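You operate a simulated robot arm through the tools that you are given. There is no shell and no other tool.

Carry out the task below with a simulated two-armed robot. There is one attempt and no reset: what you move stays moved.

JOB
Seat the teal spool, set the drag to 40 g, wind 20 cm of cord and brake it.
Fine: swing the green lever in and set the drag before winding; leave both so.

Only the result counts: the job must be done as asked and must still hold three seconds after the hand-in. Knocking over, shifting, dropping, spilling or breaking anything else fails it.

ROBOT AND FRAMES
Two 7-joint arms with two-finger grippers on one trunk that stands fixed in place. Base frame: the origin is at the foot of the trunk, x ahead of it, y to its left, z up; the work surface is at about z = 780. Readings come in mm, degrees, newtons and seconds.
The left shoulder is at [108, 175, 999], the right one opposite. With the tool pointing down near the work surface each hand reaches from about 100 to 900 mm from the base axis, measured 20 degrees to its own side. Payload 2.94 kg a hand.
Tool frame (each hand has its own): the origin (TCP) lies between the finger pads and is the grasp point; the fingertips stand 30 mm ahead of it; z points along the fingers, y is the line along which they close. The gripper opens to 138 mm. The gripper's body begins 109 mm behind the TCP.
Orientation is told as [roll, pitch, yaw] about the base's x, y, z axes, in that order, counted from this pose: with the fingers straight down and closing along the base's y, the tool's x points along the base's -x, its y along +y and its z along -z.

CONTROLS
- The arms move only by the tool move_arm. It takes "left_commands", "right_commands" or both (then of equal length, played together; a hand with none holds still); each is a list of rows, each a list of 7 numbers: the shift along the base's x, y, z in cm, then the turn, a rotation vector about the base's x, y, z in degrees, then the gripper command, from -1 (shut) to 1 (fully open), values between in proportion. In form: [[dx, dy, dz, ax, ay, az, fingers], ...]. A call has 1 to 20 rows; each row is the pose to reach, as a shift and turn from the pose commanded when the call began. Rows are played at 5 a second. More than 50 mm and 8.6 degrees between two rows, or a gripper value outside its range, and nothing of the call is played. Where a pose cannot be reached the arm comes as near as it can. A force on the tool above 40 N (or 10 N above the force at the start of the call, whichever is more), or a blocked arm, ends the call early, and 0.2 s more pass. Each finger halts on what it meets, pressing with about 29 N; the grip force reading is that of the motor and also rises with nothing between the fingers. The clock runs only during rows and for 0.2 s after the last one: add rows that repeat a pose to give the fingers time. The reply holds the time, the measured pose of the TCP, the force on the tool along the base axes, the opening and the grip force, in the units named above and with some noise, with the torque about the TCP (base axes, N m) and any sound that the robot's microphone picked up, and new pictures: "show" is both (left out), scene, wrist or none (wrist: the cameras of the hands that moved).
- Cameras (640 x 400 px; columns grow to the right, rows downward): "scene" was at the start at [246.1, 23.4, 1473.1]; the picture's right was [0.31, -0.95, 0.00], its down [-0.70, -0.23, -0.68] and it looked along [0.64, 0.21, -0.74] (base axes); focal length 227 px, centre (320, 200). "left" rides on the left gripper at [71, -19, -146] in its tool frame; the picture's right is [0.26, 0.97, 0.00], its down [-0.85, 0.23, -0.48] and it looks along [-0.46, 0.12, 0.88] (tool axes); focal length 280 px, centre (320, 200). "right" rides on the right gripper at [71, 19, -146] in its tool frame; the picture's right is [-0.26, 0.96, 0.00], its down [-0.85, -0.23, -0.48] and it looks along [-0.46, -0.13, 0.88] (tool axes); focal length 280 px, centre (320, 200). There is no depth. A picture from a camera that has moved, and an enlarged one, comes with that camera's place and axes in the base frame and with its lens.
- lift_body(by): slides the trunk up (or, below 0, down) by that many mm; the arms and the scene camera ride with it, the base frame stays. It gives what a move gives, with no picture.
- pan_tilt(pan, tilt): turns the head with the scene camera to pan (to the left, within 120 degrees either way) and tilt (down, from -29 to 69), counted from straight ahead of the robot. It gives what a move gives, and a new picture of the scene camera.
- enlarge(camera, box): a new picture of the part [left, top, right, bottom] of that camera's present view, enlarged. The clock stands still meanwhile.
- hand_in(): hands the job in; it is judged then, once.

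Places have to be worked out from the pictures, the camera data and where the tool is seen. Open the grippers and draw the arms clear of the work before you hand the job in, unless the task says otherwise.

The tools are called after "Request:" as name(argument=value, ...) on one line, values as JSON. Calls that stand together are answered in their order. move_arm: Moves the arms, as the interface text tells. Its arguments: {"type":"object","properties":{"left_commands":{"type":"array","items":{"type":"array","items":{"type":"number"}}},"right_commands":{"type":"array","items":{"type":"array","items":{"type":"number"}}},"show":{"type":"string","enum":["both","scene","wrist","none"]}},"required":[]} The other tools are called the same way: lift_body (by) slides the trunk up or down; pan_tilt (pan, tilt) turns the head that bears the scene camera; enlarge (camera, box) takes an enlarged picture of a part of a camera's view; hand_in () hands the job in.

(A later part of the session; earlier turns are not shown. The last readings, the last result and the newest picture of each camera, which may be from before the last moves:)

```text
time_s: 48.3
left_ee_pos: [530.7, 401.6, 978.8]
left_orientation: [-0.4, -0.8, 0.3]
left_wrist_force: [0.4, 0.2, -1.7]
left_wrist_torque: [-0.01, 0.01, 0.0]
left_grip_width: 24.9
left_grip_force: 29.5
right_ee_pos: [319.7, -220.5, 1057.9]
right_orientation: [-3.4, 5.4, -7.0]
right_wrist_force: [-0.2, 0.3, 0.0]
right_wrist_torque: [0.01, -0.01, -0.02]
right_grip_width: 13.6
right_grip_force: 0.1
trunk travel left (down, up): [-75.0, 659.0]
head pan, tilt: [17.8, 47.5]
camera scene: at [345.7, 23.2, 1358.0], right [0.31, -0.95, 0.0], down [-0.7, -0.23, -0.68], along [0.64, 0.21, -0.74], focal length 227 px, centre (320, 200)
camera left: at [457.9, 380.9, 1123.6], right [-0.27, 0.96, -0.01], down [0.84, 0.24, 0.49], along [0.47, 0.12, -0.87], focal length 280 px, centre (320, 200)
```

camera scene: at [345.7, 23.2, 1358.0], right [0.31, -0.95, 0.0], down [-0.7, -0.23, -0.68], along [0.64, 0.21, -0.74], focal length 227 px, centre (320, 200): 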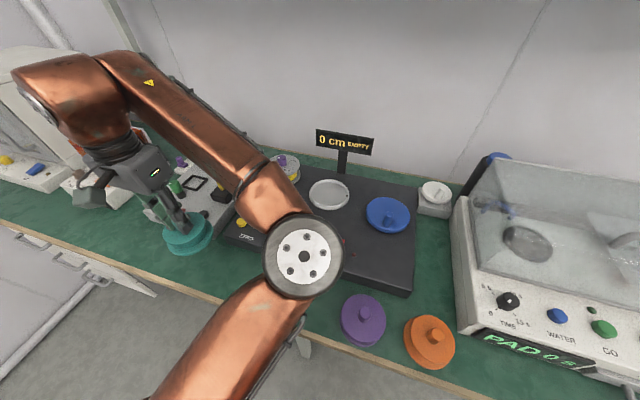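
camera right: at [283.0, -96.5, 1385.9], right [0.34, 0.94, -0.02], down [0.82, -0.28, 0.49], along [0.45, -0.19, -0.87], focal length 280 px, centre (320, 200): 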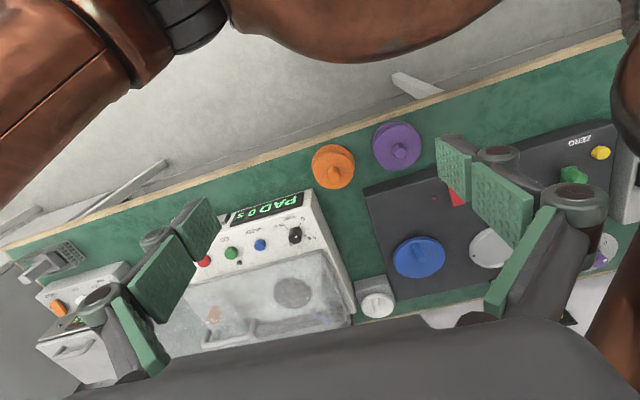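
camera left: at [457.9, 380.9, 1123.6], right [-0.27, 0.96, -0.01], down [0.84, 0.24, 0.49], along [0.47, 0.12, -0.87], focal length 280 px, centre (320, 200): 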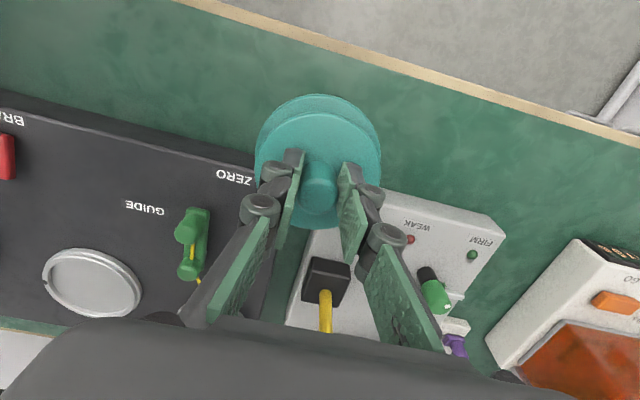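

The hand is low and steady again, though the left elbow has folded to the inside, over the panel front at about z=1020. I'll raise the trunk back to its starting height for clearance, then check.

Request:
lift_body(by=100)

Request:
pan_tilt(pan=15, tilt=55)

```text
time_s: 49.6
left_ee_pos: [531.1, 400.8, 1078.5]
left_orientation: [-0.4, -0.7, 0.5]
left_wrist_force: [-0.8, 0.6, -1.1]
left_wrist_torque: [0.03, 0.04, 0.0]
left_grip_width: 25.0
left_grip_force: 29.3
right_ee_pos: [319.6, -219.5, 1156.6]
right_orientation: [-3.4, 5.3, -7.1]
right_wrist_force: [-0.1, 0.7, -0.3]
right_wrist_torque: [-0.05, 0.05, -0.01]
right_grip_width: 13.8
right_grip_force: 0.1
trunk travel left (down, up): [-175.0, 559.0]
head pan, tilt: [17.8, 47.5]
```

```text
time_s: 50.3
left_ee_pos: [530.0, 401.2, 1079.7]
left_orientation: [-0.4, -0.9, 0.5]
left_wrist_force: [0.2, -0.5, -1.2]
left_wrist_torque: [-0.04, 0.01, -0.02]
left_grip_width: 25.0
left_grip_force: 29.0
right_ee_pos: [318.9, -221.0, 1157.0]
right_orientation: [-3.3, 5.3, -7.0]
right_wrist_force: [0.2, -0.4, 0.1]
right_wrist_torque: [0.0, -0.01, 0.01]
right_grip_width: 13.9
right_grip_force: 0.1
trunk travel left (down, up): [-175.0, 559.0]
head pan, tilt: [15.0, 55.0]
camera scene: at [240.3, 17.7, 1463.2], right [0.26, -0.97, 0.0], down [-0.79, -0.21, -0.57], along [0.55, 0.15, -0.82], focal length 227 px, centre (320, 200)
```

scene: 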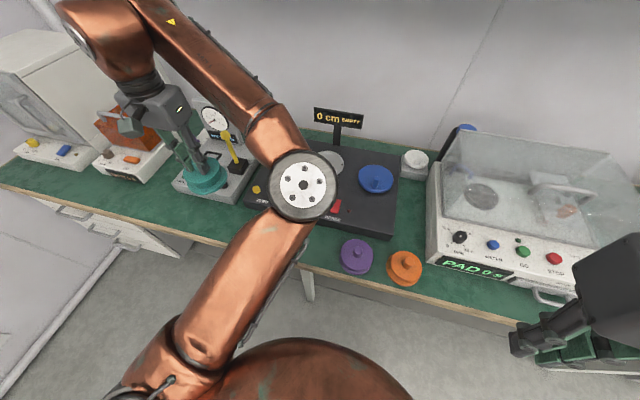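

The hands rode straight up this time. I'll set the spool back down at its original spot (524, 441) and re-grip it with the tool pitched forward, so the wrist stays closer when reaching the platter.

Request:
move_arm(left_commands=[[-0.01, 0.06, -0.32, 0, 0, 0, -1], [-0.03, 0.22, -1.24, 0, 0, 0, -1], [-0.07, 0.47, -2.64, 0, 0, 0, -1], [-0.12, 0.79, -4.42, 0, 0, 0, -1], [-0.17, 1.17, -6.5, 0, 0, 0, -1], [-0.24, 1.57, -8.78, 0, 0, 0, -1], [-0.3, 2.0, -11.15, 0, 0, 0, -1], [-0.36, 2.43, -13.52, 0, 0, 0, -1], [-0.43, 2.83, -15.8, 0, 0, 0, -1], [-0.48, 3.21, -17.88, 0, 0, 0, -1], [-0.53, 3.53, -19.67, 0, 0, 0, -1], [-0.57, 3.78, -21.06, 0, 0, 0, -1], [-0.59, 3.94, -21.97, 0, 0, 0, -1], [-0.6, 4, -22.3, 0, 0, 0, -1], [-0.6, 4, -22.3, 0, 0, 0, -1]], show="both")

```text
time_s: 53.5
left_ee_pos: [524.7, 440.9, 857.8]
left_orientation: [-0.3, -0.9, 0.4]
left_wrist_force: [-0.5, -0.3, 0.2]
left_wrist_torque: [0.02, -0.02, -0.03]
left_grip_width: 25.0
left_grip_force: 29.0
right_ee_pos: [319.6, -220.4, 1158.1]
right_orientation: [-3.4, 5.4, -7.0]
right_wrist_force: [-0.7, -0.2, 0.3]
right_wrist_torque: [0.04, 0.03, 0.01]
right_grip_width: 13.8
right_grip_force: 0.0
trunk travel left (down, up): [-175.0, 559.0]
head pan, tilt: [15.0, 55.0]
camera scene: at [240.2, 17.7, 1463.2], right [0.26, -0.97, 0.0], down [-0.79, -0.21, -0.57], along [0.55, 0.15, -0.82], focal length 227 px, centre (320, 200)
camera left: at [451.3, 420.3, 1002.5], right [-0.27, 0.96, -0.01], down [0.84, 0.24, 0.49], along [0.47, 0.12, -0.87], focal length 280 px, centre (320, 200)
```

scene: 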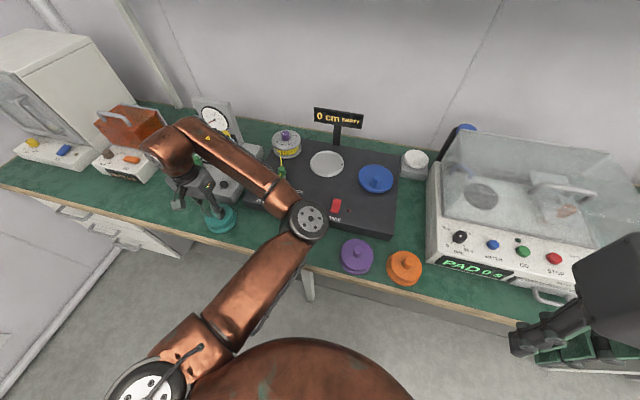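
left: 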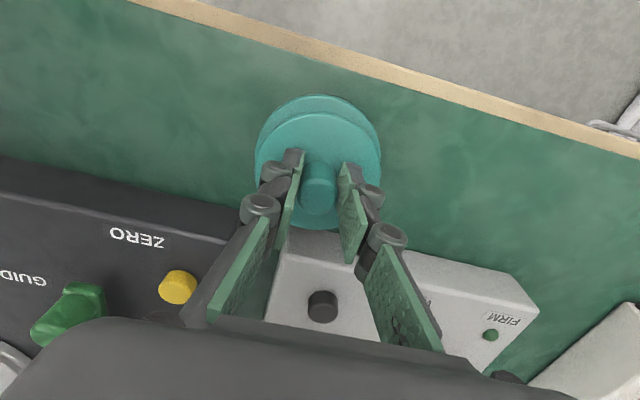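

The spool is about 8 mm above the table and aligned with its old spot. I'll lower it the rest of the way, open, and back straight up.

Request:
move_arm(left_commands=[[0, 0, -0.4, 0, 0, 0, -1], [0, 0, -0.75, 0, 0, 0, -1], [0, 0, -0.75, 0, 0, 0, -0.8], [0, 0, -0.75, 0, 0, 0, -0.5], [0, 0, -0.75, 0, 0, 0, -0.1], [0, 0, 0.5, 0, 0, 0, 0], [0, 0, 3, 0, 0, 0, 0], [0, 0, 6, 0, 0, 0, 0], [0, 0, 7, 0, 0, 0, 0], [0, 0, 7, 0, 0, 0, 0]], show="both")

Request:
enlarge(camera="left", box=[220, 50, 420, 250])

```text
time_s: 55.7
left_ee_pos: [523.5, 440.5, 926.9]
left_orientation: [-0.3, -0.9, 0.4]
left_wrist_force: [0.0, 0.6, -0.1]
left_wrist_torque: [-0.03, -0.01, -0.03]
left_grip_width: 68.9
left_grip_force: 0.1
right_ee_pos: [318.3, -220.1, 1157.6]
right_orientation: [-3.4, 5.3, -7.0]
right_wrist_force: [0.0, -0.4, -0.1]
right_wrist_torque: [-0.02, 0.0, 0.01]
right_grip_width: 13.7
right_grip_force: 0.1
trunk travel left (down, up): [-175.0, 559.0]
head pan, tilt: [15.0, 55.0]
camera scene: at [240.2, 17.7, 1463.2], right [0.26, -0.97, 0.0], down [-0.79, -0.21, -0.57], along [0.55, 0.15, -0.82], focal length 227 px, centre (320, 200)
camera left: at [450.5, 420.0, 1072.2], right [-0.27, 0.96, -0.01], down [0.84, 0.24, 0.49], along [0.47, 0.12, -0.87], focal length 280 px, centre (320, 200)
```

scene: 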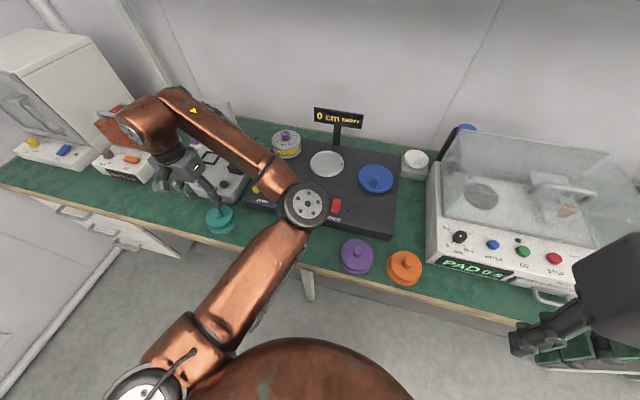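
left: 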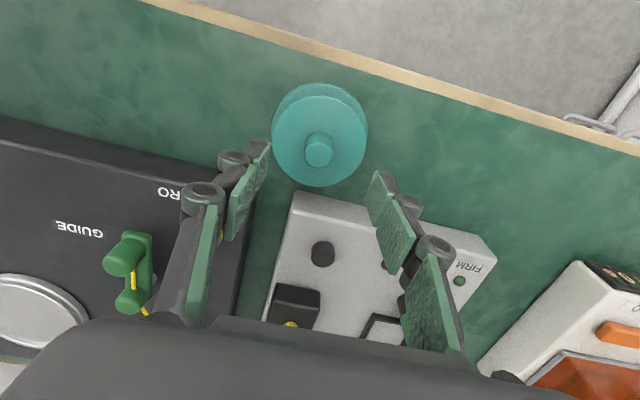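

```text
2.00 times, centred on (320, 150) of left
camera zoom: at [450.5, 420.0, 1072.2], right [-0.27, 0.96, -0.01], down [0.84, 0.24, 0.49], along [0.47, 0.12, -0.87], focal length 561 px, centre (320, 300)
```

zoom: 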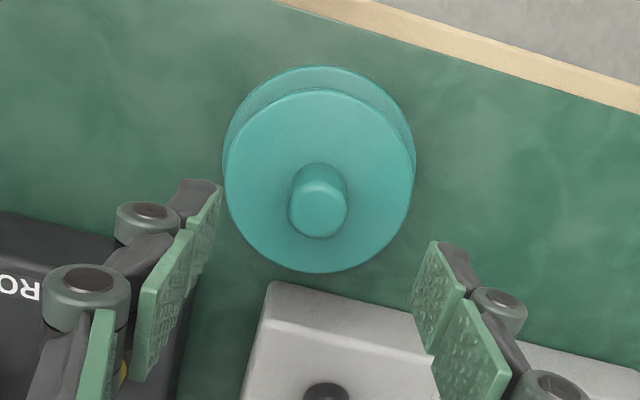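

The spool is standing upright again. With a free hand I'll do the lever first and test the pitched-tool reach: move above the lever tip post while pitching the tool forward 30°.

Request:
move_arm(left_commands=[[0.26, -0.3, 0.6, 0, -0.59, 0, -0.1], [0.98, -1.13, 2, 0, -2.22, 0, -0.2], [2.06, -2.38, 3.5, 0, -4.69, 0, -0.275], [3.42, -3.94, 4.5, 0, -7.78, 0, -0.275], [4.97, -5.73, 5, 0, -11.3, 0, -0.275], [6.6, -7.6, 5, 0, -15, 0, -0.275], [8.23, -9.47, 5, 0, -18.7, 0, -0.275], [9.78, -11.26, 5, 0, -22.22, 0, -0.275], [11.14, -12.83, 4.5, 0, -25.31, 0, -0.275], [12.22, -14.07, 4, 0, -27.78, 0, -0.275], [12.94, -14.9, 3.5, 0, -29.41, 0, -0.275], [13.2, -15.2, 3, 0, -30, 0, -0.275], [13.2, -15.2, 3, 0, -30, 0, -0.275]], show="both")

Request:
enlarge(camera="left", box=[200, 60, 440, 260])

```text
time_s: 58.5
left_ee_pos: [655.7, 288.0, 956.3]
left_orientation: [-0.6, -30.9, 0.5]
left_wrist_force: [0.2, -0.5, 0.9]
left_wrist_torque: [0.02, -0.01, 0.01]
left_grip_width: 49.9
left_grip_force: 0.1
right_ee_pos: [319.2, -220.6, 1158.0]
right_orientation: [-3.3, 5.3, -7.1]
right_wrist_force: [0.0, -0.4, 0.9]
right_wrist_torque: [0.02, -0.02, -0.01]
right_grip_width: 13.9
right_grip_force: 0.0
trunk travel left (down, up): [-175.0, 559.0]
head pan, tilt: [15.0, 55.0]
camera scene: at [240.2, 17.4, 1463.2], right [0.26, -0.97, 0.0], down [-0.79, -0.21, -0.57], along [0.55, 0.15, -0.82], focal length 227 px, centre (320, 200)
camera left: at [519.9, 267.6, 1045.6], right [-0.23, 0.96, -0.14], down [0.48, 0.24, 0.84], along [0.85, 0.12, -0.52], focal length 280 px, centre (320, 200)
```

scene: 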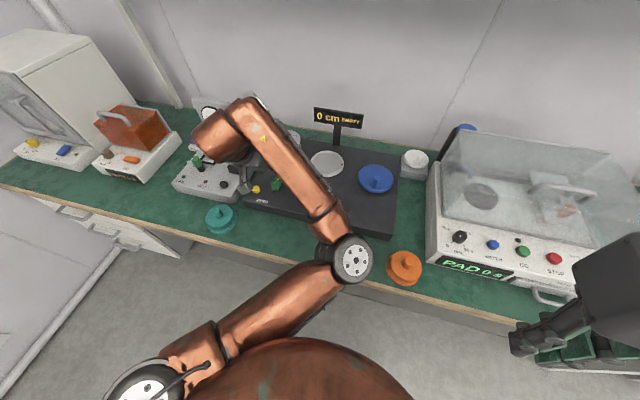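
left: 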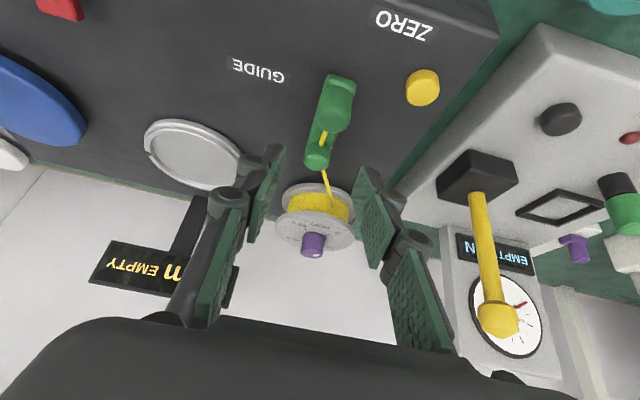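

```text
2.00 times, centred on (320, 160) of left
camera zoom: at [519.9, 267.6, 1045.6], right [-0.23, 0.96, -0.14], down [0.48, 0.24, 0.84], along [0.85, 0.12, -0.52], focal length 561 px, centre (320, 280)
```

zoom: 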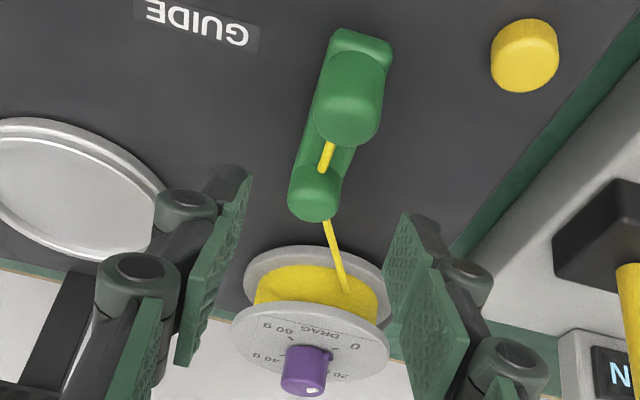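

The left elbow hangs low, near the purple spool (I estimate elbow centre z≈936). I won't lower the hand like this; raising the trunk 100 mm will lift the elbow clear for this nearby target.

Request:
lift_body(by=100)

Request:
pan_tilt(pan=5, tilt=60)

```text
time_s: 59.8
left_ee_pos: [656.1, 289.0, 1054.4]
left_orientation: [-0.6, -30.8, 0.5]
left_wrist_force: [-0.1, 0.4, -0.6]
left_wrist_torque: [0.02, 0.02, 0.04]
left_grip_width: 49.9
left_grip_force: 0.2
right_ee_pos: [319.1, -220.9, 1257.4]
right_orientation: [-3.4, 5.3, -7.0]
right_wrist_force: [-0.1, -0.5, -1.0]
right_wrist_torque: [0.0, 0.02, -0.01]
right_grip_width: 14.1
right_grip_force: 0.0
trunk travel left (down, up): [-275.0, 459.0]
head pan, tilt: [15.0, 55.0]
```

```text
time_s: 60.5
left_ee_pos: [655.5, 288.7, 1058.2]
left_orientation: [-0.6, -30.9, 0.7]
left_wrist_force: [-0.7, -0.1, 0.2]
left_wrist_torque: [0.0, 0.01, 0.01]
left_grip_width: 50.1
left_grip_force: 0.0
right_ee_pos: [319.1, -221.3, 1257.6]
right_orientation: [-3.5, 5.4, -6.9]
right_wrist_force: [-0.5, 0.7, 0.3]
right_wrist_torque: [-0.03, 0.02, -0.03]
right_grip_width: 13.8
right_grip_force: 0.0
trunk travel left (down, up): [-275.0, 459.0]
head pan, tilt: [5.0, 60.0]
camera scene: at [156.5, 4.7, 1563.7], right [0.09, -1.0, 0.0], down [-0.86, -0.08, -0.5], along [0.5, 0.04, -0.87], focal length 227 px, centre (320, 200)
```

scene: 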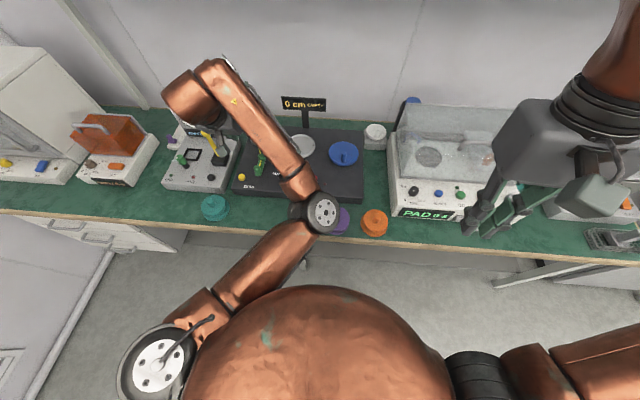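

The elbow is now at z≈1024 and would drop again as the hand lowers, so I'll raise another 100 mm. The lever is well within reach from there.

Request:
lift_body(by=100)

Request:
move_arm(left_commands=[[0, 0, -0.5, 0, 0, 0, -0.275], [0, 0, -2, 0, 0, 0, -0.275], [0, 0, -4, 0, 0, 0, -0.275], [0, 0, -6.5, 0, 0, 0, -0.275], [0, 0, -9.5, 0, 0, 0, -0.275], [0, 0, -12, 0, 0, 0, -0.275], [0, 0, -14.5, 0, 0, 0, -0.275], [0, 0, -17, 0, 0, 0, -0.275], [0, 0, -18.5, 0, 0, 0, -0.275], [0, 0, -19, 0, 0, 0, -0.275], [0, 0, -19, 0, 0, 0, -0.275]], show="both")

Request:
enlarge(camera="left", box=[200, 60, 440, 260])

```text
time_s: 61.9
left_ee_pos: [657.2, 290.1, 1156.1]
left_orientation: [-0.6, -30.8, 0.5]
left_wrist_force: [0.3, -0.1, -0.1]
left_wrist_torque: [0.01, 0.0, -0.01]
left_grip_width: 50.2
left_grip_force: 0.2
right_ee_pos: [319.5, -220.3, 1356.3]
right_orientation: [-3.4, 5.3, -7.0]
right_wrist_force: [0.6, 0.1, 0.4]
right_wrist_torque: [0.03, 0.01, 0.0]
right_grip_width: 13.6
right_grip_force: 0.0
trunk travel left (down, up): [-375.0, 359.0]
head pan, tilt: [5.0, 60.0]
```

```text
time_s: 64.3
left_ee_pos: [655.1, 288.4, 967.4]
left_orientation: [-0.6, -30.9, 0.5]
left_wrist_force: [-0.3, 0.3, 0.5]
left_wrist_torque: [0.01, -0.03, 0.02]
left_grip_width: 49.8
left_grip_force: 0.1
right_ee_pos: [318.8, -220.9, 1357.0]
right_orientation: [-3.4, 5.2, -7.0]
right_wrist_force: [-0.6, 0.6, -0.1]
right_wrist_torque: [0.05, -0.03, -0.03]
right_grip_width: 13.7
right_grip_force: 0.1
trunk travel left (down, up): [-375.0, 359.0]
head pan, tilt: [5.0, 60.0]
camera scene: at [99.4, 4.5, 1665.4], right [0.09, -1.0, 0.0], down [-0.86, -0.08, -0.5], along [0.5, 0.04, -0.87], focal length 227 px, centre (320, 200)
camera left: at [519.4, 267.9, 1056.2], right [-0.23, 0.96, -0.14], down [0.48, 0.24, 0.84], along [0.85, 0.12, -0.52], focal length 280 px, centre (320, 200)
```

scene: 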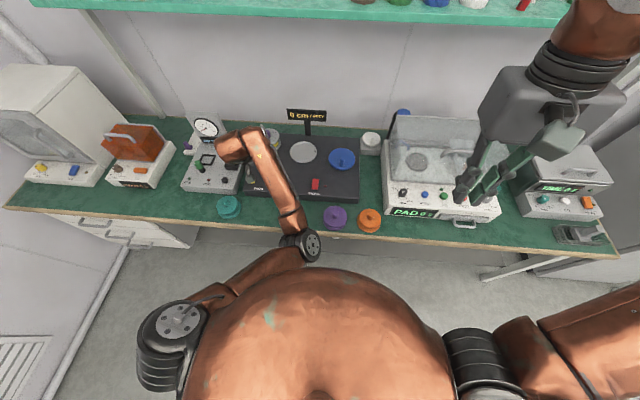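
left: 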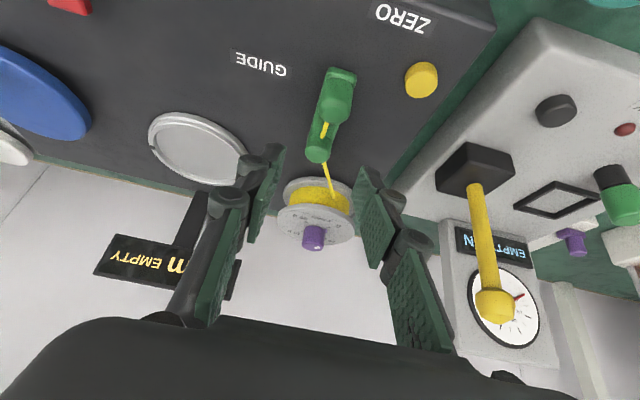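

```text
2.00 times, centred on (320, 160) of left
camera zoom: at [519.4, 267.9, 1056.2], right [-0.23, 0.96, -0.14], down [0.48, 0.24, 0.84], along [0.85, 0.12, -0.52], focal length 561 px, centre (320, 280)
```

zoom: 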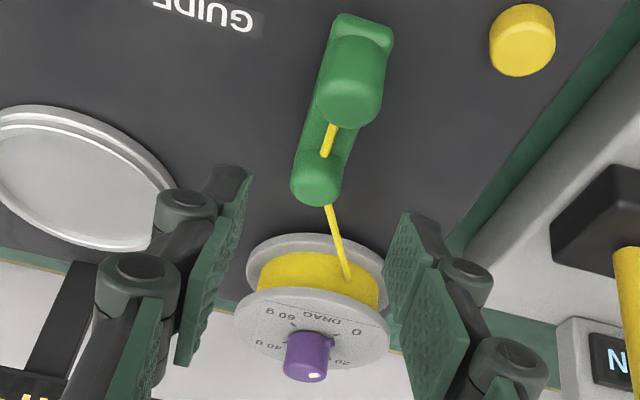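

This posture is much better: the elbow is clear in front of the table, everything is steady, and the lever tip re-measures at (667, 289). I'll lower over the tip post and close gently.

Request:
move_arm(left_commands=[[0, 0.05, -1.5, 0, 0, 0, -0.275], [0, 0.05, -3.5, 0, 0, 0, -0.275], [0, 0.05, -5.5, 0, 0, 0, -0.275], [0, 0.05, -7, 0, 0, 0, -0.275], [0, 0.05, -7.3, 0, 0, 0, -0.275], [0, 0.05, -7.3, 0, 0, 0, -0.275]], show="both")

Request:
enlarge(camera="left", box=[200, 60, 440, 260])

Request:
enlarge(camera="scene", box=[210, 100, 350, 200])

```text
time_s: 65.7
left_ee_pos: [655.6, 289.3, 895.1]
left_orientation: [-0.6, -30.9, 0.4]
left_wrist_force: [0.5, 0.7, -0.2]
left_wrist_torque: [0.0, -0.01, 0.04]
left_grip_width: 49.7
left_grip_force: 0.1
right_ee_pos: [319.8, -220.7, 1357.1]
right_orientation: [-3.4, 5.2, -7.0]
right_wrist_force: [-0.1, -0.3, 1.0]
right_wrist_torque: [-0.03, 0.02, 0.02]
right_grip_width: 13.7
right_grip_force: 0.1
trunk travel left (down, up): [-375.0, 359.0]
head pan, tilt: [5.0, 60.0]
camera scene: at [99.5, 4.7, 1665.4], right [0.09, -1.0, 0.0], down [-0.86, -0.08, -0.5], along [0.5, 0.04, -0.87], focal length 227 px, centre (320, 200)
camera left: at [520.0, 269.6, 983.2], right [-0.23, 0.96, -0.14], down [0.48, 0.24, 0.84], along [0.85, 0.12, -0.52], focal length 280 px, centre (320, 200)
```

scene: 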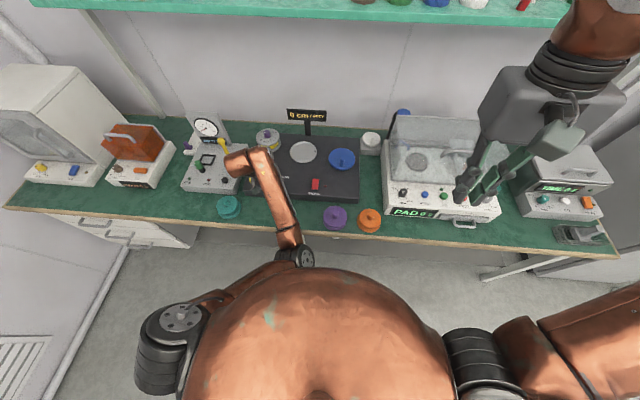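
left: 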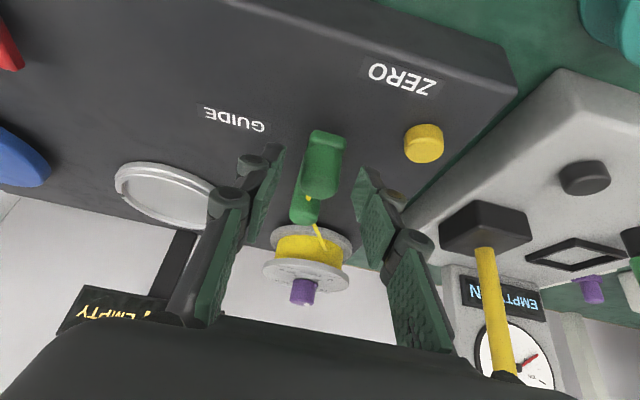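

```text
2.00 times, centred on (320, 160) of left
camera zoom: at [520.0, 269.6, 983.2], right [-0.23, 0.96, -0.14], down [0.48, 0.24, 0.84], along [0.85, 0.12, -0.52], focal length 561 px, centre (320, 280)
```

zoom: 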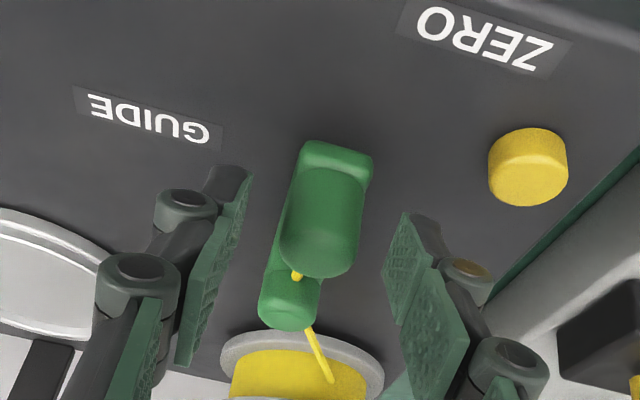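

```text
4.00 times, centred on (280, 150) of scene
camera zoom: at [99.5, 4.7, 1665.4], right [0.09, -1.0, 0.0], down [-0.86, -0.08, -0.5], along [0.5, 0.04, -0.87], focal length 909 px, centre (480, 400)
```

zoom: 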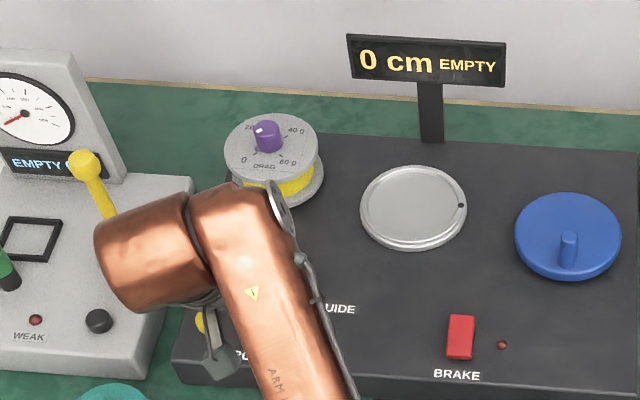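

The post sits centred between the pads. I'll go 7 mm lower, close on it, and check the grip.

Request:
move_arm(left_commands=[[0.2, 0, -0.4, 0, 0, 0, -0.275], [0.3, 0, -0.7, 0, 0, 0, -0.3], [0.3, 0, -0.7, 0, 0, 0, -0.5], [0.3, 0, -0.7, 0, 0, 0, -0.7], [0.3, 0, -0.7, 0, 0, 0, -0.9], [0.3, 0, -0.7, 0, 0, 0, -0.9]], show="wrist")

Request:
enlarge(camera="left", box=[200, 60, 440, 260])

```text
time_s: 67.1
left_ee_pos: [659.4, 289.0, 887.7]
left_orientation: [-0.6, -30.8, 0.5]
left_wrist_force: [-2.7, -1.7, -3.2]
left_wrist_torque: [-0.04, -0.32, -0.12]
left_grip_width: 25.4
left_grip_force: 44.8
right_ee_pos: [318.1, -220.8, 1357.1]
right_orientation: [-3.4, 5.2, -7.1]
right_wrist_force: [0.5, 0.4, 0.5]
right_wrist_torque: [0.02, -0.03, -0.02]
right_grip_width: 13.8
right_grip_force: 0.0
trunk travel left (down, up): [-375.0, 359.0]
head pan, tilt: [5.0, 60.0]
camera left: at [523.4, 268.8, 975.9], right [-0.23, 0.96, -0.14], down [0.48, 0.24, 0.84], along [0.84, 0.12, -0.52], focal length 280 px, centre (320, 200)
```

left: 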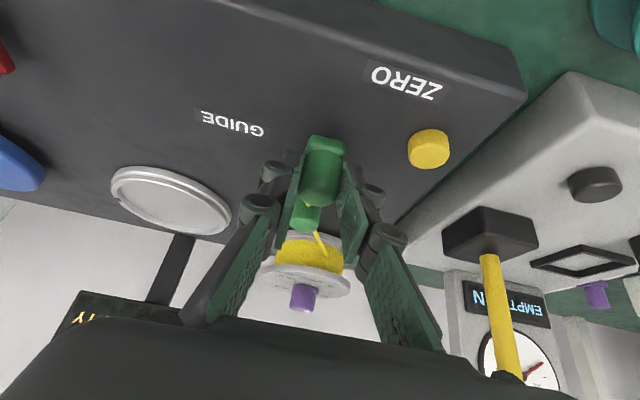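

```text
2.00 times, centred on (320, 160) of left
camera zoom: at [523.4, 268.8, 975.9], right [-0.23, 0.96, -0.14], down [0.48, 0.24, 0.84], along [0.84, 0.12, -0.52], focal length 561 px, centre (320, 280)
```

zoom: 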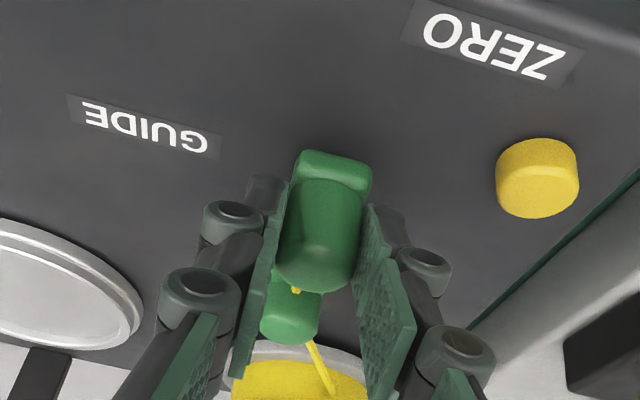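

The post is gripped at 25.4 mm. I'll drag it along a 65 mm arc about the pivot toward the platter, the first 40°.

Request:
move_arm(left_commands=[[0.02, -0.5, 0, 0, 0, 0, -0.9], [0.1, -1.13, 0, 0, 0, 0, -0.9], [0.22, -1.68, 0, 0, 0, 0, -0.9], [0.39, -2.22, 0, 0, 0, 0, -0.9], [0.61, -2.75, 0, 0, 0, 0, -0.9], [0.87, -3.25, 0, 0, 0, 0, -0.9], [1.18, -3.73, 0, 0, 0, 0, -0.9], [1.52, -4.18, 0, 0, 0, 0, -0.9], [1.52, -4.18, 0, 0, 0, 0, -0.9]], show="wrist")

Request:
enlarge(camera="left", box=[200, 60, 440, 260])

```text
time_s: 69.1
left_ee_pos: [676.4, 250.9, 887.6]
left_orientation: [-0.3, -31.2, 0.5]
left_wrist_force: [2.4, 7.6, 1.1]
left_wrist_torque: [0.15, 0.14, 0.34]
left_grip_width: 25.2
left_grip_force: 44.5
right_ee_pos: [319.3, -219.4, 1357.6]
right_orientation: [-3.4, 5.2, -7.0]
right_wrist_force: [0.5, -1.2, -0.2]
right_wrist_torque: [0.01, 0.02, 0.04]
right_grip_width: 13.9
right_grip_force: 0.0
trunk travel left (down, up): [-375.0, 359.0]
head pan, tilt: [5.0, 60.0]
camera left: at [540.2, 230.3, 977.2], right [-0.23, 0.96, -0.14], down [0.48, 0.24, 0.85], along [0.85, 0.13, -0.51], focal length 280 px, centre (320, 200)
```

left: 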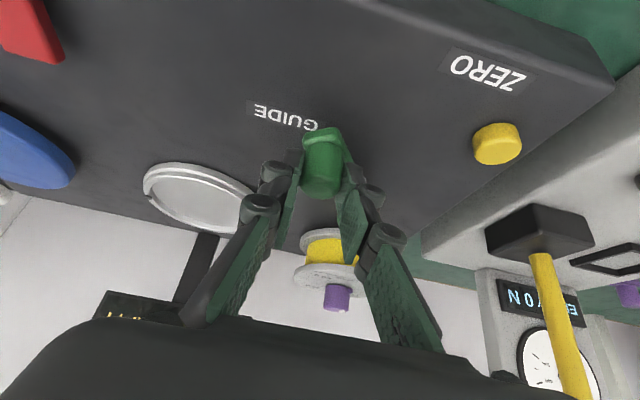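

```text
2.00 times, centred on (320, 160) of left
camera zoom: at [540.2, 230.3, 977.2], right [-0.23, 0.96, -0.14], down [0.48, 0.24, 0.85], along [0.85, 0.13, -0.51], focal length 561 px, centre (320, 280)
```

zoom: 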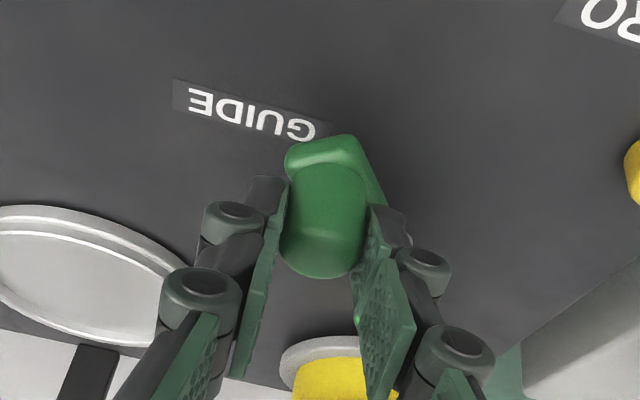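

The lever follows with light resistance. I'll continue the arc to about 65°.

Request:
move_arm(left_commands=[[0.4, -0.42, 0, 0, 0, 0, -0.9], [0.8, -0.8, 0, 0, 0, 0, -0.9], [1.25, -1.14, 0, 0, 0, 0, -0.9], [1.73, -1.45, 0, 0, 0, 0, -0.9], [2.23, -1.71, 0, 0, 0, 0, -0.9], [2.23, -1.71, 0, 0, 0, 0, -0.9]], show="wrist")

Request:
enlarge(camera="left", box=[200, 60, 440, 260])

```text
time_s: 70.5
left_ee_pos: [695.2, 230.6, 889.2]
left_orientation: [-0.5, -31.1, 0.5]
left_wrist_force: [-4.3, 10.1, 20.5]
left_wrist_torque: [0.42, 0.35, 0.7]
left_grip_width: 25.3
left_grip_force: 45.3
right_ee_pos: [316.9, -220.0, 1357.8]
right_orientation: [-3.4, 5.1, -7.0]
right_wrist_force: [0.6, -0.2, 1.1]
right_wrist_torque: [-0.02, -0.01, 0.01]
right_grip_width: 13.8
right_grip_force: 0.0
trunk travel left (down, up): [-375.0, 359.0]
head pan, tilt: [5.0, 60.0]
camera left: at [559.3, 210.4, 977.2], right [-0.23, 0.96, -0.14], down [0.48, 0.24, 0.84], along [0.85, 0.12, -0.52], focal length 280 px, centre (320, 200)
```

left: 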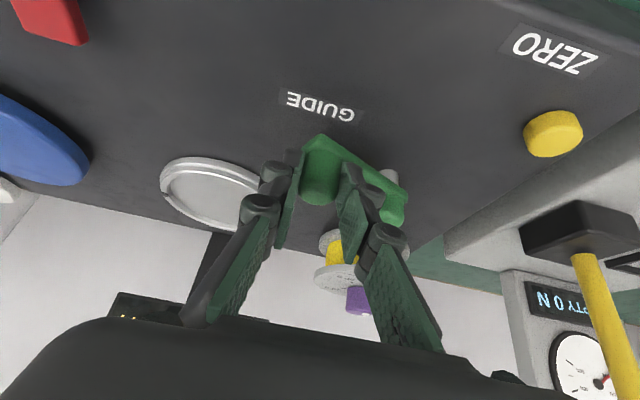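

```text
2.00 times, centred on (320, 160) of left
camera zoom: at [559.3, 210.4, 977.2], right [-0.23, 0.96, -0.14], down [0.48, 0.24, 0.84], along [0.85, 0.12, -0.52], focal length 561 px, centre (320, 280)
```

zoom: 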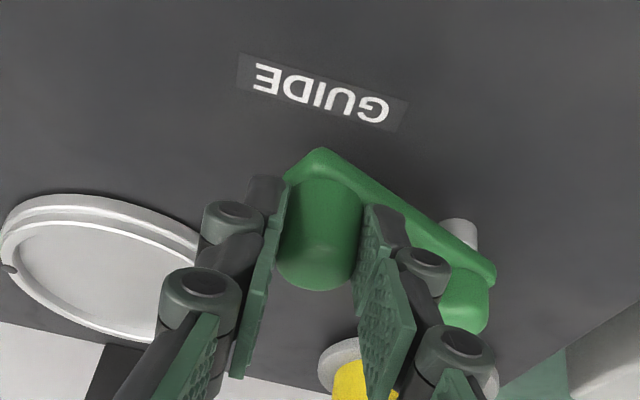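

The lever is at about 60° and a silver stop pin stands just ahead of it. I'll raise 3 mm, because the pads are riding on the lever plate, and keep going until it meets the stop.

Request:
move_arm(left_commands=[[0, 0, 0.3, 0, 0, 0, -0.9], [0.4, -0.15, 0.3, 0, 0, 0, -0.9], [0.8, -0.27, 0.3, 0, 0, 0, -0.9], [1.3, -0.4, 0.3, 0, 0, 0, -0.9], [1.8, -0.5, 0.3, 0, 0, 0, -0.9], [1.8, -0.5, 0.3, 0, 0, 0, -0.9]], show="wrist")

Request:
enlarge(camera="left", box=[200, 60, 440, 260])

```text
time_s: 71.9
left_ee_pos: [713.6, 226.3, 889.1]
left_orientation: [-0.6, -30.7, 0.6]
left_wrist_force: [-4.3, 4.7, -4.6]
left_wrist_torque: [0.28, 0.51, 0.42]
left_grip_width: 25.1
left_grip_force: 45.0
right_ee_pos: [318.6, -219.6, 1357.0]
right_orientation: [-3.4, 5.2, -7.0]
right_wrist_force: [0.0, 0.1, 0.7]
right_wrist_torque: [-0.01, -0.04, 0.01]
right_grip_width: 14.0
right_grip_force: 0.0
trunk travel left (down, up): [-375.0, 359.0]
head pan, tilt: [5.0, 60.0]
camera left: at [578.3, 205.3, 978.0], right [-0.23, 0.96, -0.14], down [0.49, 0.24, 0.84], along [0.84, 0.12, -0.52], focal length 280 px, centre (320, 200)
```

left: 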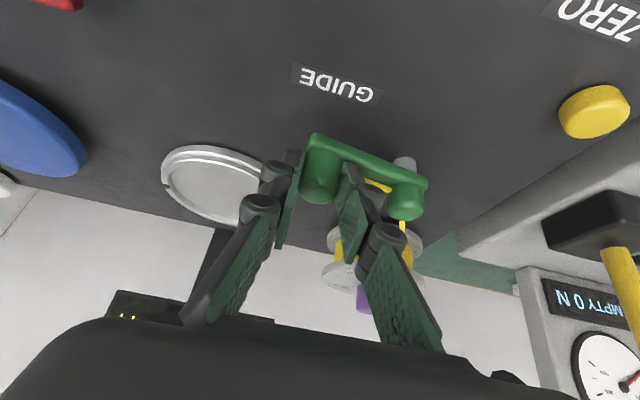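

```text
2.00 times, centred on (320, 160) of left
camera zoom: at [578.3, 205.3, 978.0], right [-0.23, 0.96, -0.14], down [0.49, 0.24, 0.84], along [0.84, 0.12, -0.52], focal length 561 px, centre (320, 280)
```

zoom: 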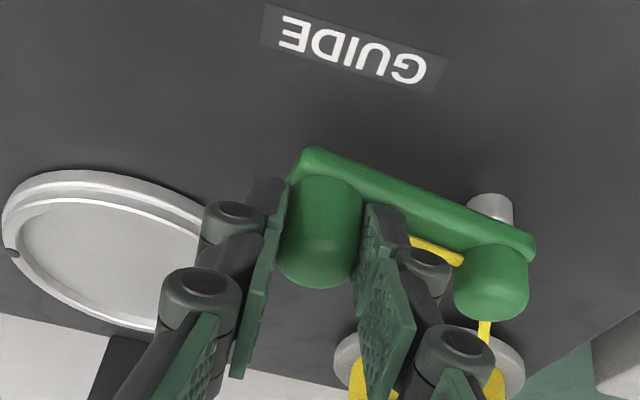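

The "pin" is actually the pivot pedestal under the lever, so there's no stop yet; the lever is at about 80°. I'll continue gently past 90° and watch the force.

Request:
move_arm(left_commands=[[0.55, -0.05, 0, 0, 0, 0, -0.9], [1.1, -0.1, 0, 0, 0, 0, -0.9], [1.1, -0.1, 0, 0, 0, 0, -0.9], [1.1, -0.1, 0, 0, 0, 0, -0.9]], show="both")

Request:
enlarge(camera="left", box=[200, 60, 440, 260])

Request:
enlarge(camera="scene", box=[210, 100, 350, 200])

```text
time_s: 72.9
left_ee_pos: [726.0, 223.9, 888.9]
left_orientation: [-0.7, -30.8, 0.5]
left_wrist_force: [-4.7, -0.3, -9.0]
left_wrist_torque: [-0.06, 0.4, 0.36]
left_grip_width: 25.2
left_grip_force: 45.1
right_ee_pos: [319.6, -219.5, 1356.5]
right_orientation: [-3.4, 5.4, -7.1]
right_wrist_force: [0.4, -0.2, 0.4]
right_wrist_torque: [0.01, 0.02, 0.01]
right_grip_width: 13.9
right_grip_force: 0.1
trunk travel left (down, up): [-375.0, 359.0]
head pan, tilt: [5.0, 60.0]
camera scene: at [100.0, 5.2, 1665.3], right [0.09, -1.0, 0.0], down [-0.86, -0.08, -0.5], along [0.5, 0.04, -0.87], focal length 227 px, centre (320, 200)
camera left: at [590.0, 204.5, 978.0], right [-0.23, 0.96, -0.14], down [0.49, 0.24, 0.84], along [0.84, 0.12, -0.52], focal length 280 px, centre (320, 200)
```

scene: 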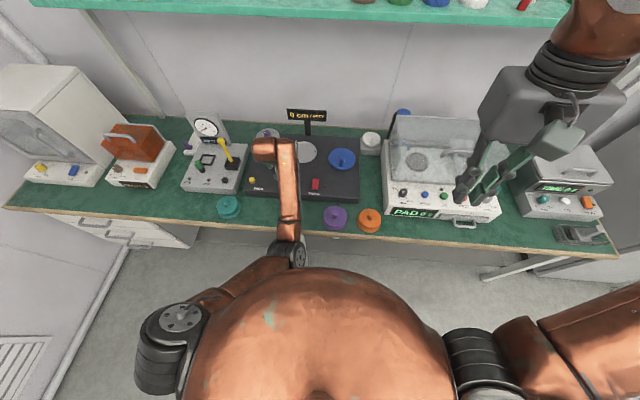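
left: 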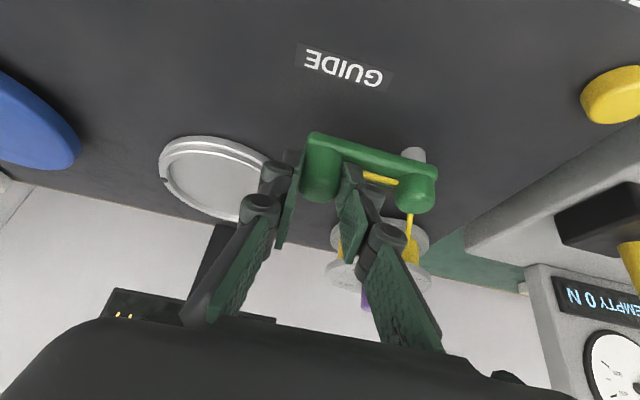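

```text
2.00 times, centred on (320, 160) of left
camera zoom: at [590.0, 204.5, 978.0], right [-0.23, 0.96, -0.14], down [0.49, 0.24, 0.84], along [0.84, 0.12, -0.52], focal length 561 px, centre (320, 280)
```

zoom: 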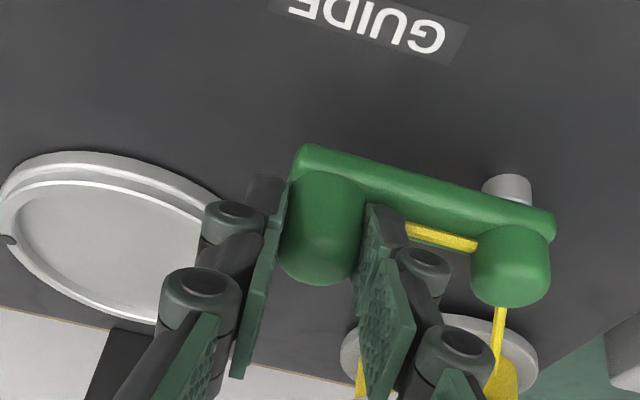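

```text
4.00 times, centred on (280, 150) of scene
camera zoom: at [100.0, 5.2, 1665.3], right [0.09, -1.0, 0.0], down [-0.86, -0.08, -0.5], along [0.5, 0.04, -0.87], focal length 909 px, centre (480, 400)
```

zoom: 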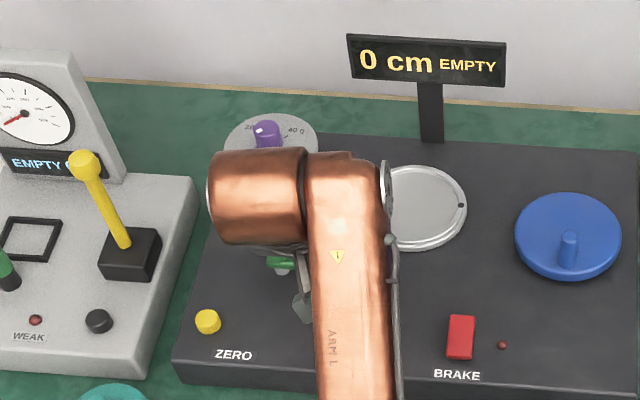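

The lever is near 90° and the force is still low. I'll continue in small steps to find the stop.

Request:
move_arm(left_commands=[[0.55, 0.02, 0, 0, 0, 0, -0.9], [1.1, 0.1, 0, 0, 0, 0, -0.9], [1.65, 0.22, 0, 0, 0, 0, -0.9], [2.2, 0.38, 0, 0, 0, 0, -0.9], [2.2, 0.38, 0, 0, 0, 0, -0.9]], show="wrist")

Request:
enlarge(camera="left", box=[200, 60, 440, 260])

```text
time_s: 74.1
left_ee_pos: [747.6, 226.7, 888.7]
left_orientation: [-0.8, -30.8, 0.5]
left_wrist_force: [-14.4, -5.5, -11.0]
left_wrist_torque: [-0.23, 0.63, 0.09]
left_grip_width: 25.0
left_grip_force: 44.8
right_ee_pos: [319.5, -220.6, 1357.2]
right_orientation: [-3.3, 5.1, -7.0]
right_wrist_force: [-0.7, -0.3, -1.0]
right_wrist_torque: [-0.01, -0.01, 0.03]
right_grip_width: 13.8
right_grip_force: 0.0
trunk travel left (down, up): [-375.0, 359.0]
head pan, tilt: [5.0, 60.0]
camera left: at [612.1, 207.0, 978.3], right [-0.23, 0.96, -0.14], down [0.49, 0.24, 0.84], along [0.84, 0.12, -0.52], focal length 280 px, centre (320, 200)
```

left: 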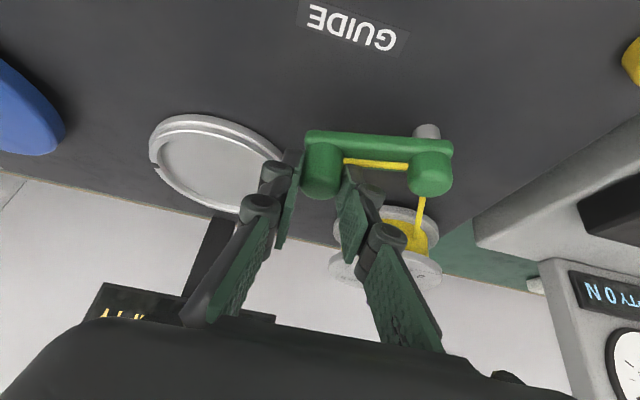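

```text
2.00 times, centred on (320, 160) of left
camera zoom: at [612.1, 207.0, 978.3], right [-0.23, 0.96, -0.14], down [0.49, 0.24, 0.84], along [0.84, 0.12, -0.52], focal length 561 px, centre (320, 280)
```

zoom: 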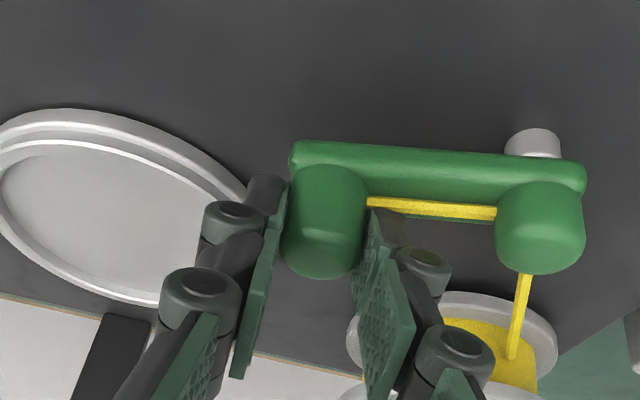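

Resistance is rising (14 N). I'll push a little farther to see whether this is the stop.

Request:
move_arm(left_commands=[[0.5, 0.2, 0, 0, 0, 0, -0.9], [1.0, 0.45, 0, 0, 0, 0, -0.9], [1.0, 0.45, 0, 0, 0, 0, -0.9]], show="wrist")

Request:
enlarge(camera="left", box=[200, 60, 440, 260])

```text
time_s: 74.9
left_ee_pos: [758.3, 227.1, 891.7]
left_orientation: [-0.7, -30.8, 0.2]
left_wrist_force: [-10.9, -25.7, -4.9]
left_wrist_torque: [-0.16, 0.9, 0.02]
left_grip_width: 24.2
left_grip_force: 44.3
right_ee_pos: [318.7, -223.9, 1356.7]
right_orientation: [-3.2, 5.1, -7.1]
right_wrist_force: [0.5, -0.3, -0.6]
right_wrist_torque: [-0.06, 0.01, 0.0]
right_grip_width: 13.9
right_grip_force: 0.1
trunk travel left (down, up): [-375.0, 359.0]
head pan, tilt: [5.0, 60.0]
camera left: at [622.9, 207.6, 980.8], right [-0.22, 0.96, -0.14], down [0.48, 0.24, 0.84], along [0.85, 0.12, -0.52], focal length 280 px, centre (320, 200)
```

left: 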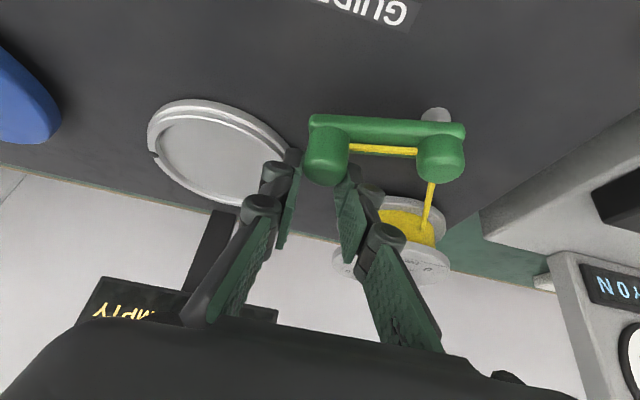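

```text
2.00 times, centred on (320, 160) of left
camera zoom: at [622.9, 207.6, 980.8], right [-0.22, 0.96, -0.14], down [0.48, 0.24, 0.84], along [0.85, 0.12, -0.52], focal length 561 px, centre (320, 280)
```

zoom: 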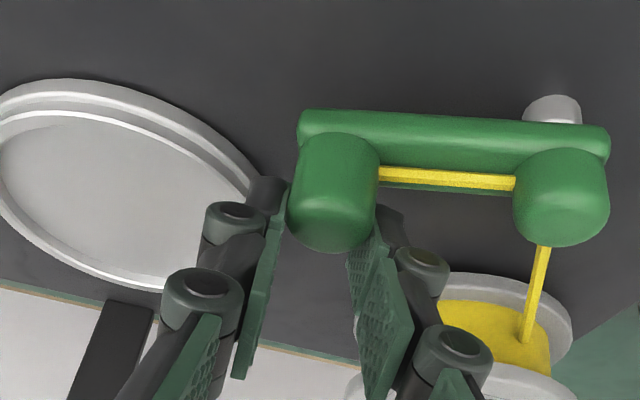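

The pads slid along the post while it stayed put, so the lever is at its stop, swung in. I'll ease back slightly, open, and lift clear.

Request:
move_arm(left_commands=[[-0.6, -0.1, 0, 0, 0, 0, -0.9], [-0.6, -0.1, 0, 0, 0, 0, -0.6], [-0.6, -0.1, 0, 0, 0, 0, -0.4], [-0.6, -0.1, 0, 0, 0, 0, -0.35], [-0.6, -0.1, 1.5, 0, 0, 0, -0.35], [-1.2, -0.1, 4, 0, 0, 0, -0.35], [-1.8, -0.1, 7, 0, 0, 0, -0.35], [-2.2, -0.1, 9, 0, 0, 0, -0.35], [-2.2, -0.1, 9, 0, 0, 0, -0.35]], show="both")

Request:
enlarge(camera="left", box=[160, 40, 480, 260])

Request:
enlarge(camera="scene", box=[210, 100, 350, 200])

```text
time_s: 76.9
left_ee_pos: [735.7, 231.2, 982.2]
left_orientation: [-0.6, -30.9, 0.4]
left_wrist_force: [-0.1, -0.5, 0.7]
left_wrist_torque: [-0.01, -0.02, 0.0]
left_grip_width: 45.3
left_grip_force: 0.0
right_ee_pos: [321.2, -221.1, 1356.6]
right_orientation: [-3.4, 5.3, -7.1]
right_wrist_force: [0.1, -0.2, 0.4]
right_wrist_torque: [0.0, -0.01, 0.0]
right_grip_width: 13.8
right_grip_force: 0.3
trunk travel left (down, up): [-375.0, 359.0]
head pan, tilt: [5.0, 60.0]
camera scene: at [99.6, 4.6, 1665.3], right [0.09, -1.0, 0.0], down [-0.86, -0.08, -0.5], along [0.5, 0.04, -0.87], focal length 227 px, centre (320, 200)
camera left: at [600.2, 210.4, 1071.4], right [-0.23, 0.96, -0.14], down [0.48, 0.24, 0.84], along [0.85, 0.12, -0.52], focal length 280 px, centre (320, 200)
```

scene: 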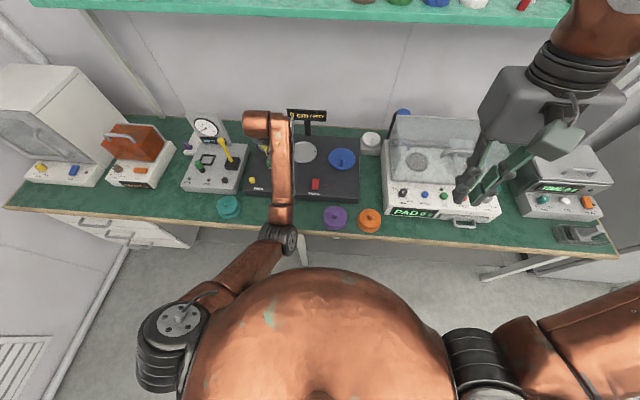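
left: 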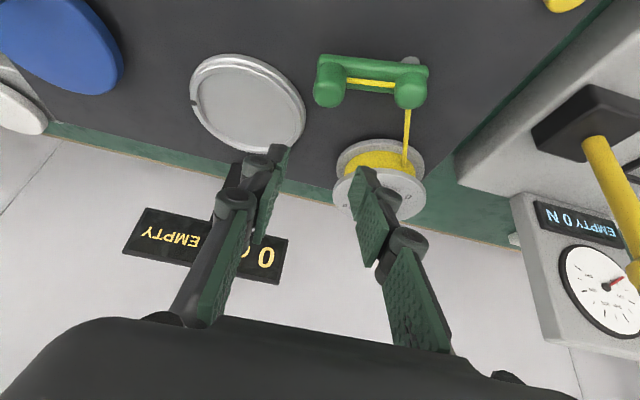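

```text
1.82 times, centred on (320, 150) of left
camera zoom: at [600.2, 210.4, 1071.4], right [-0.23, 0.96, -0.14], down [0.48, 0.24, 0.84], along [0.85, 0.12, -0.52], focal length 510 px, centre (320, 291)
```

zoom: 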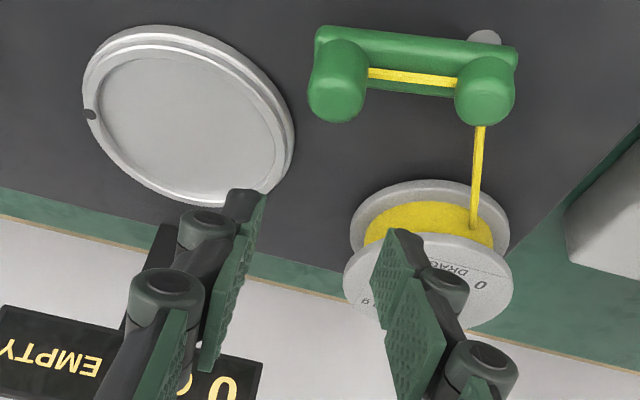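

```text
4.00 times, centred on (280, 150) of scene
camera zoom: at [99.6, 4.6, 1665.3], right [0.09, -1.0, 0.0], down [-0.86, -0.08, -0.5], along [0.5, 0.04, -0.87], focal length 909 px, centre (480, 400)
```

zoom: 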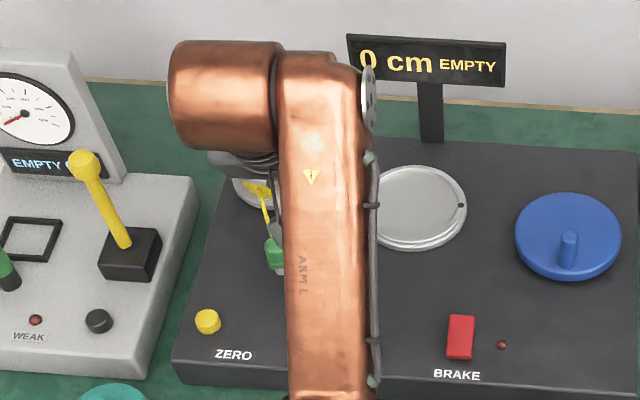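

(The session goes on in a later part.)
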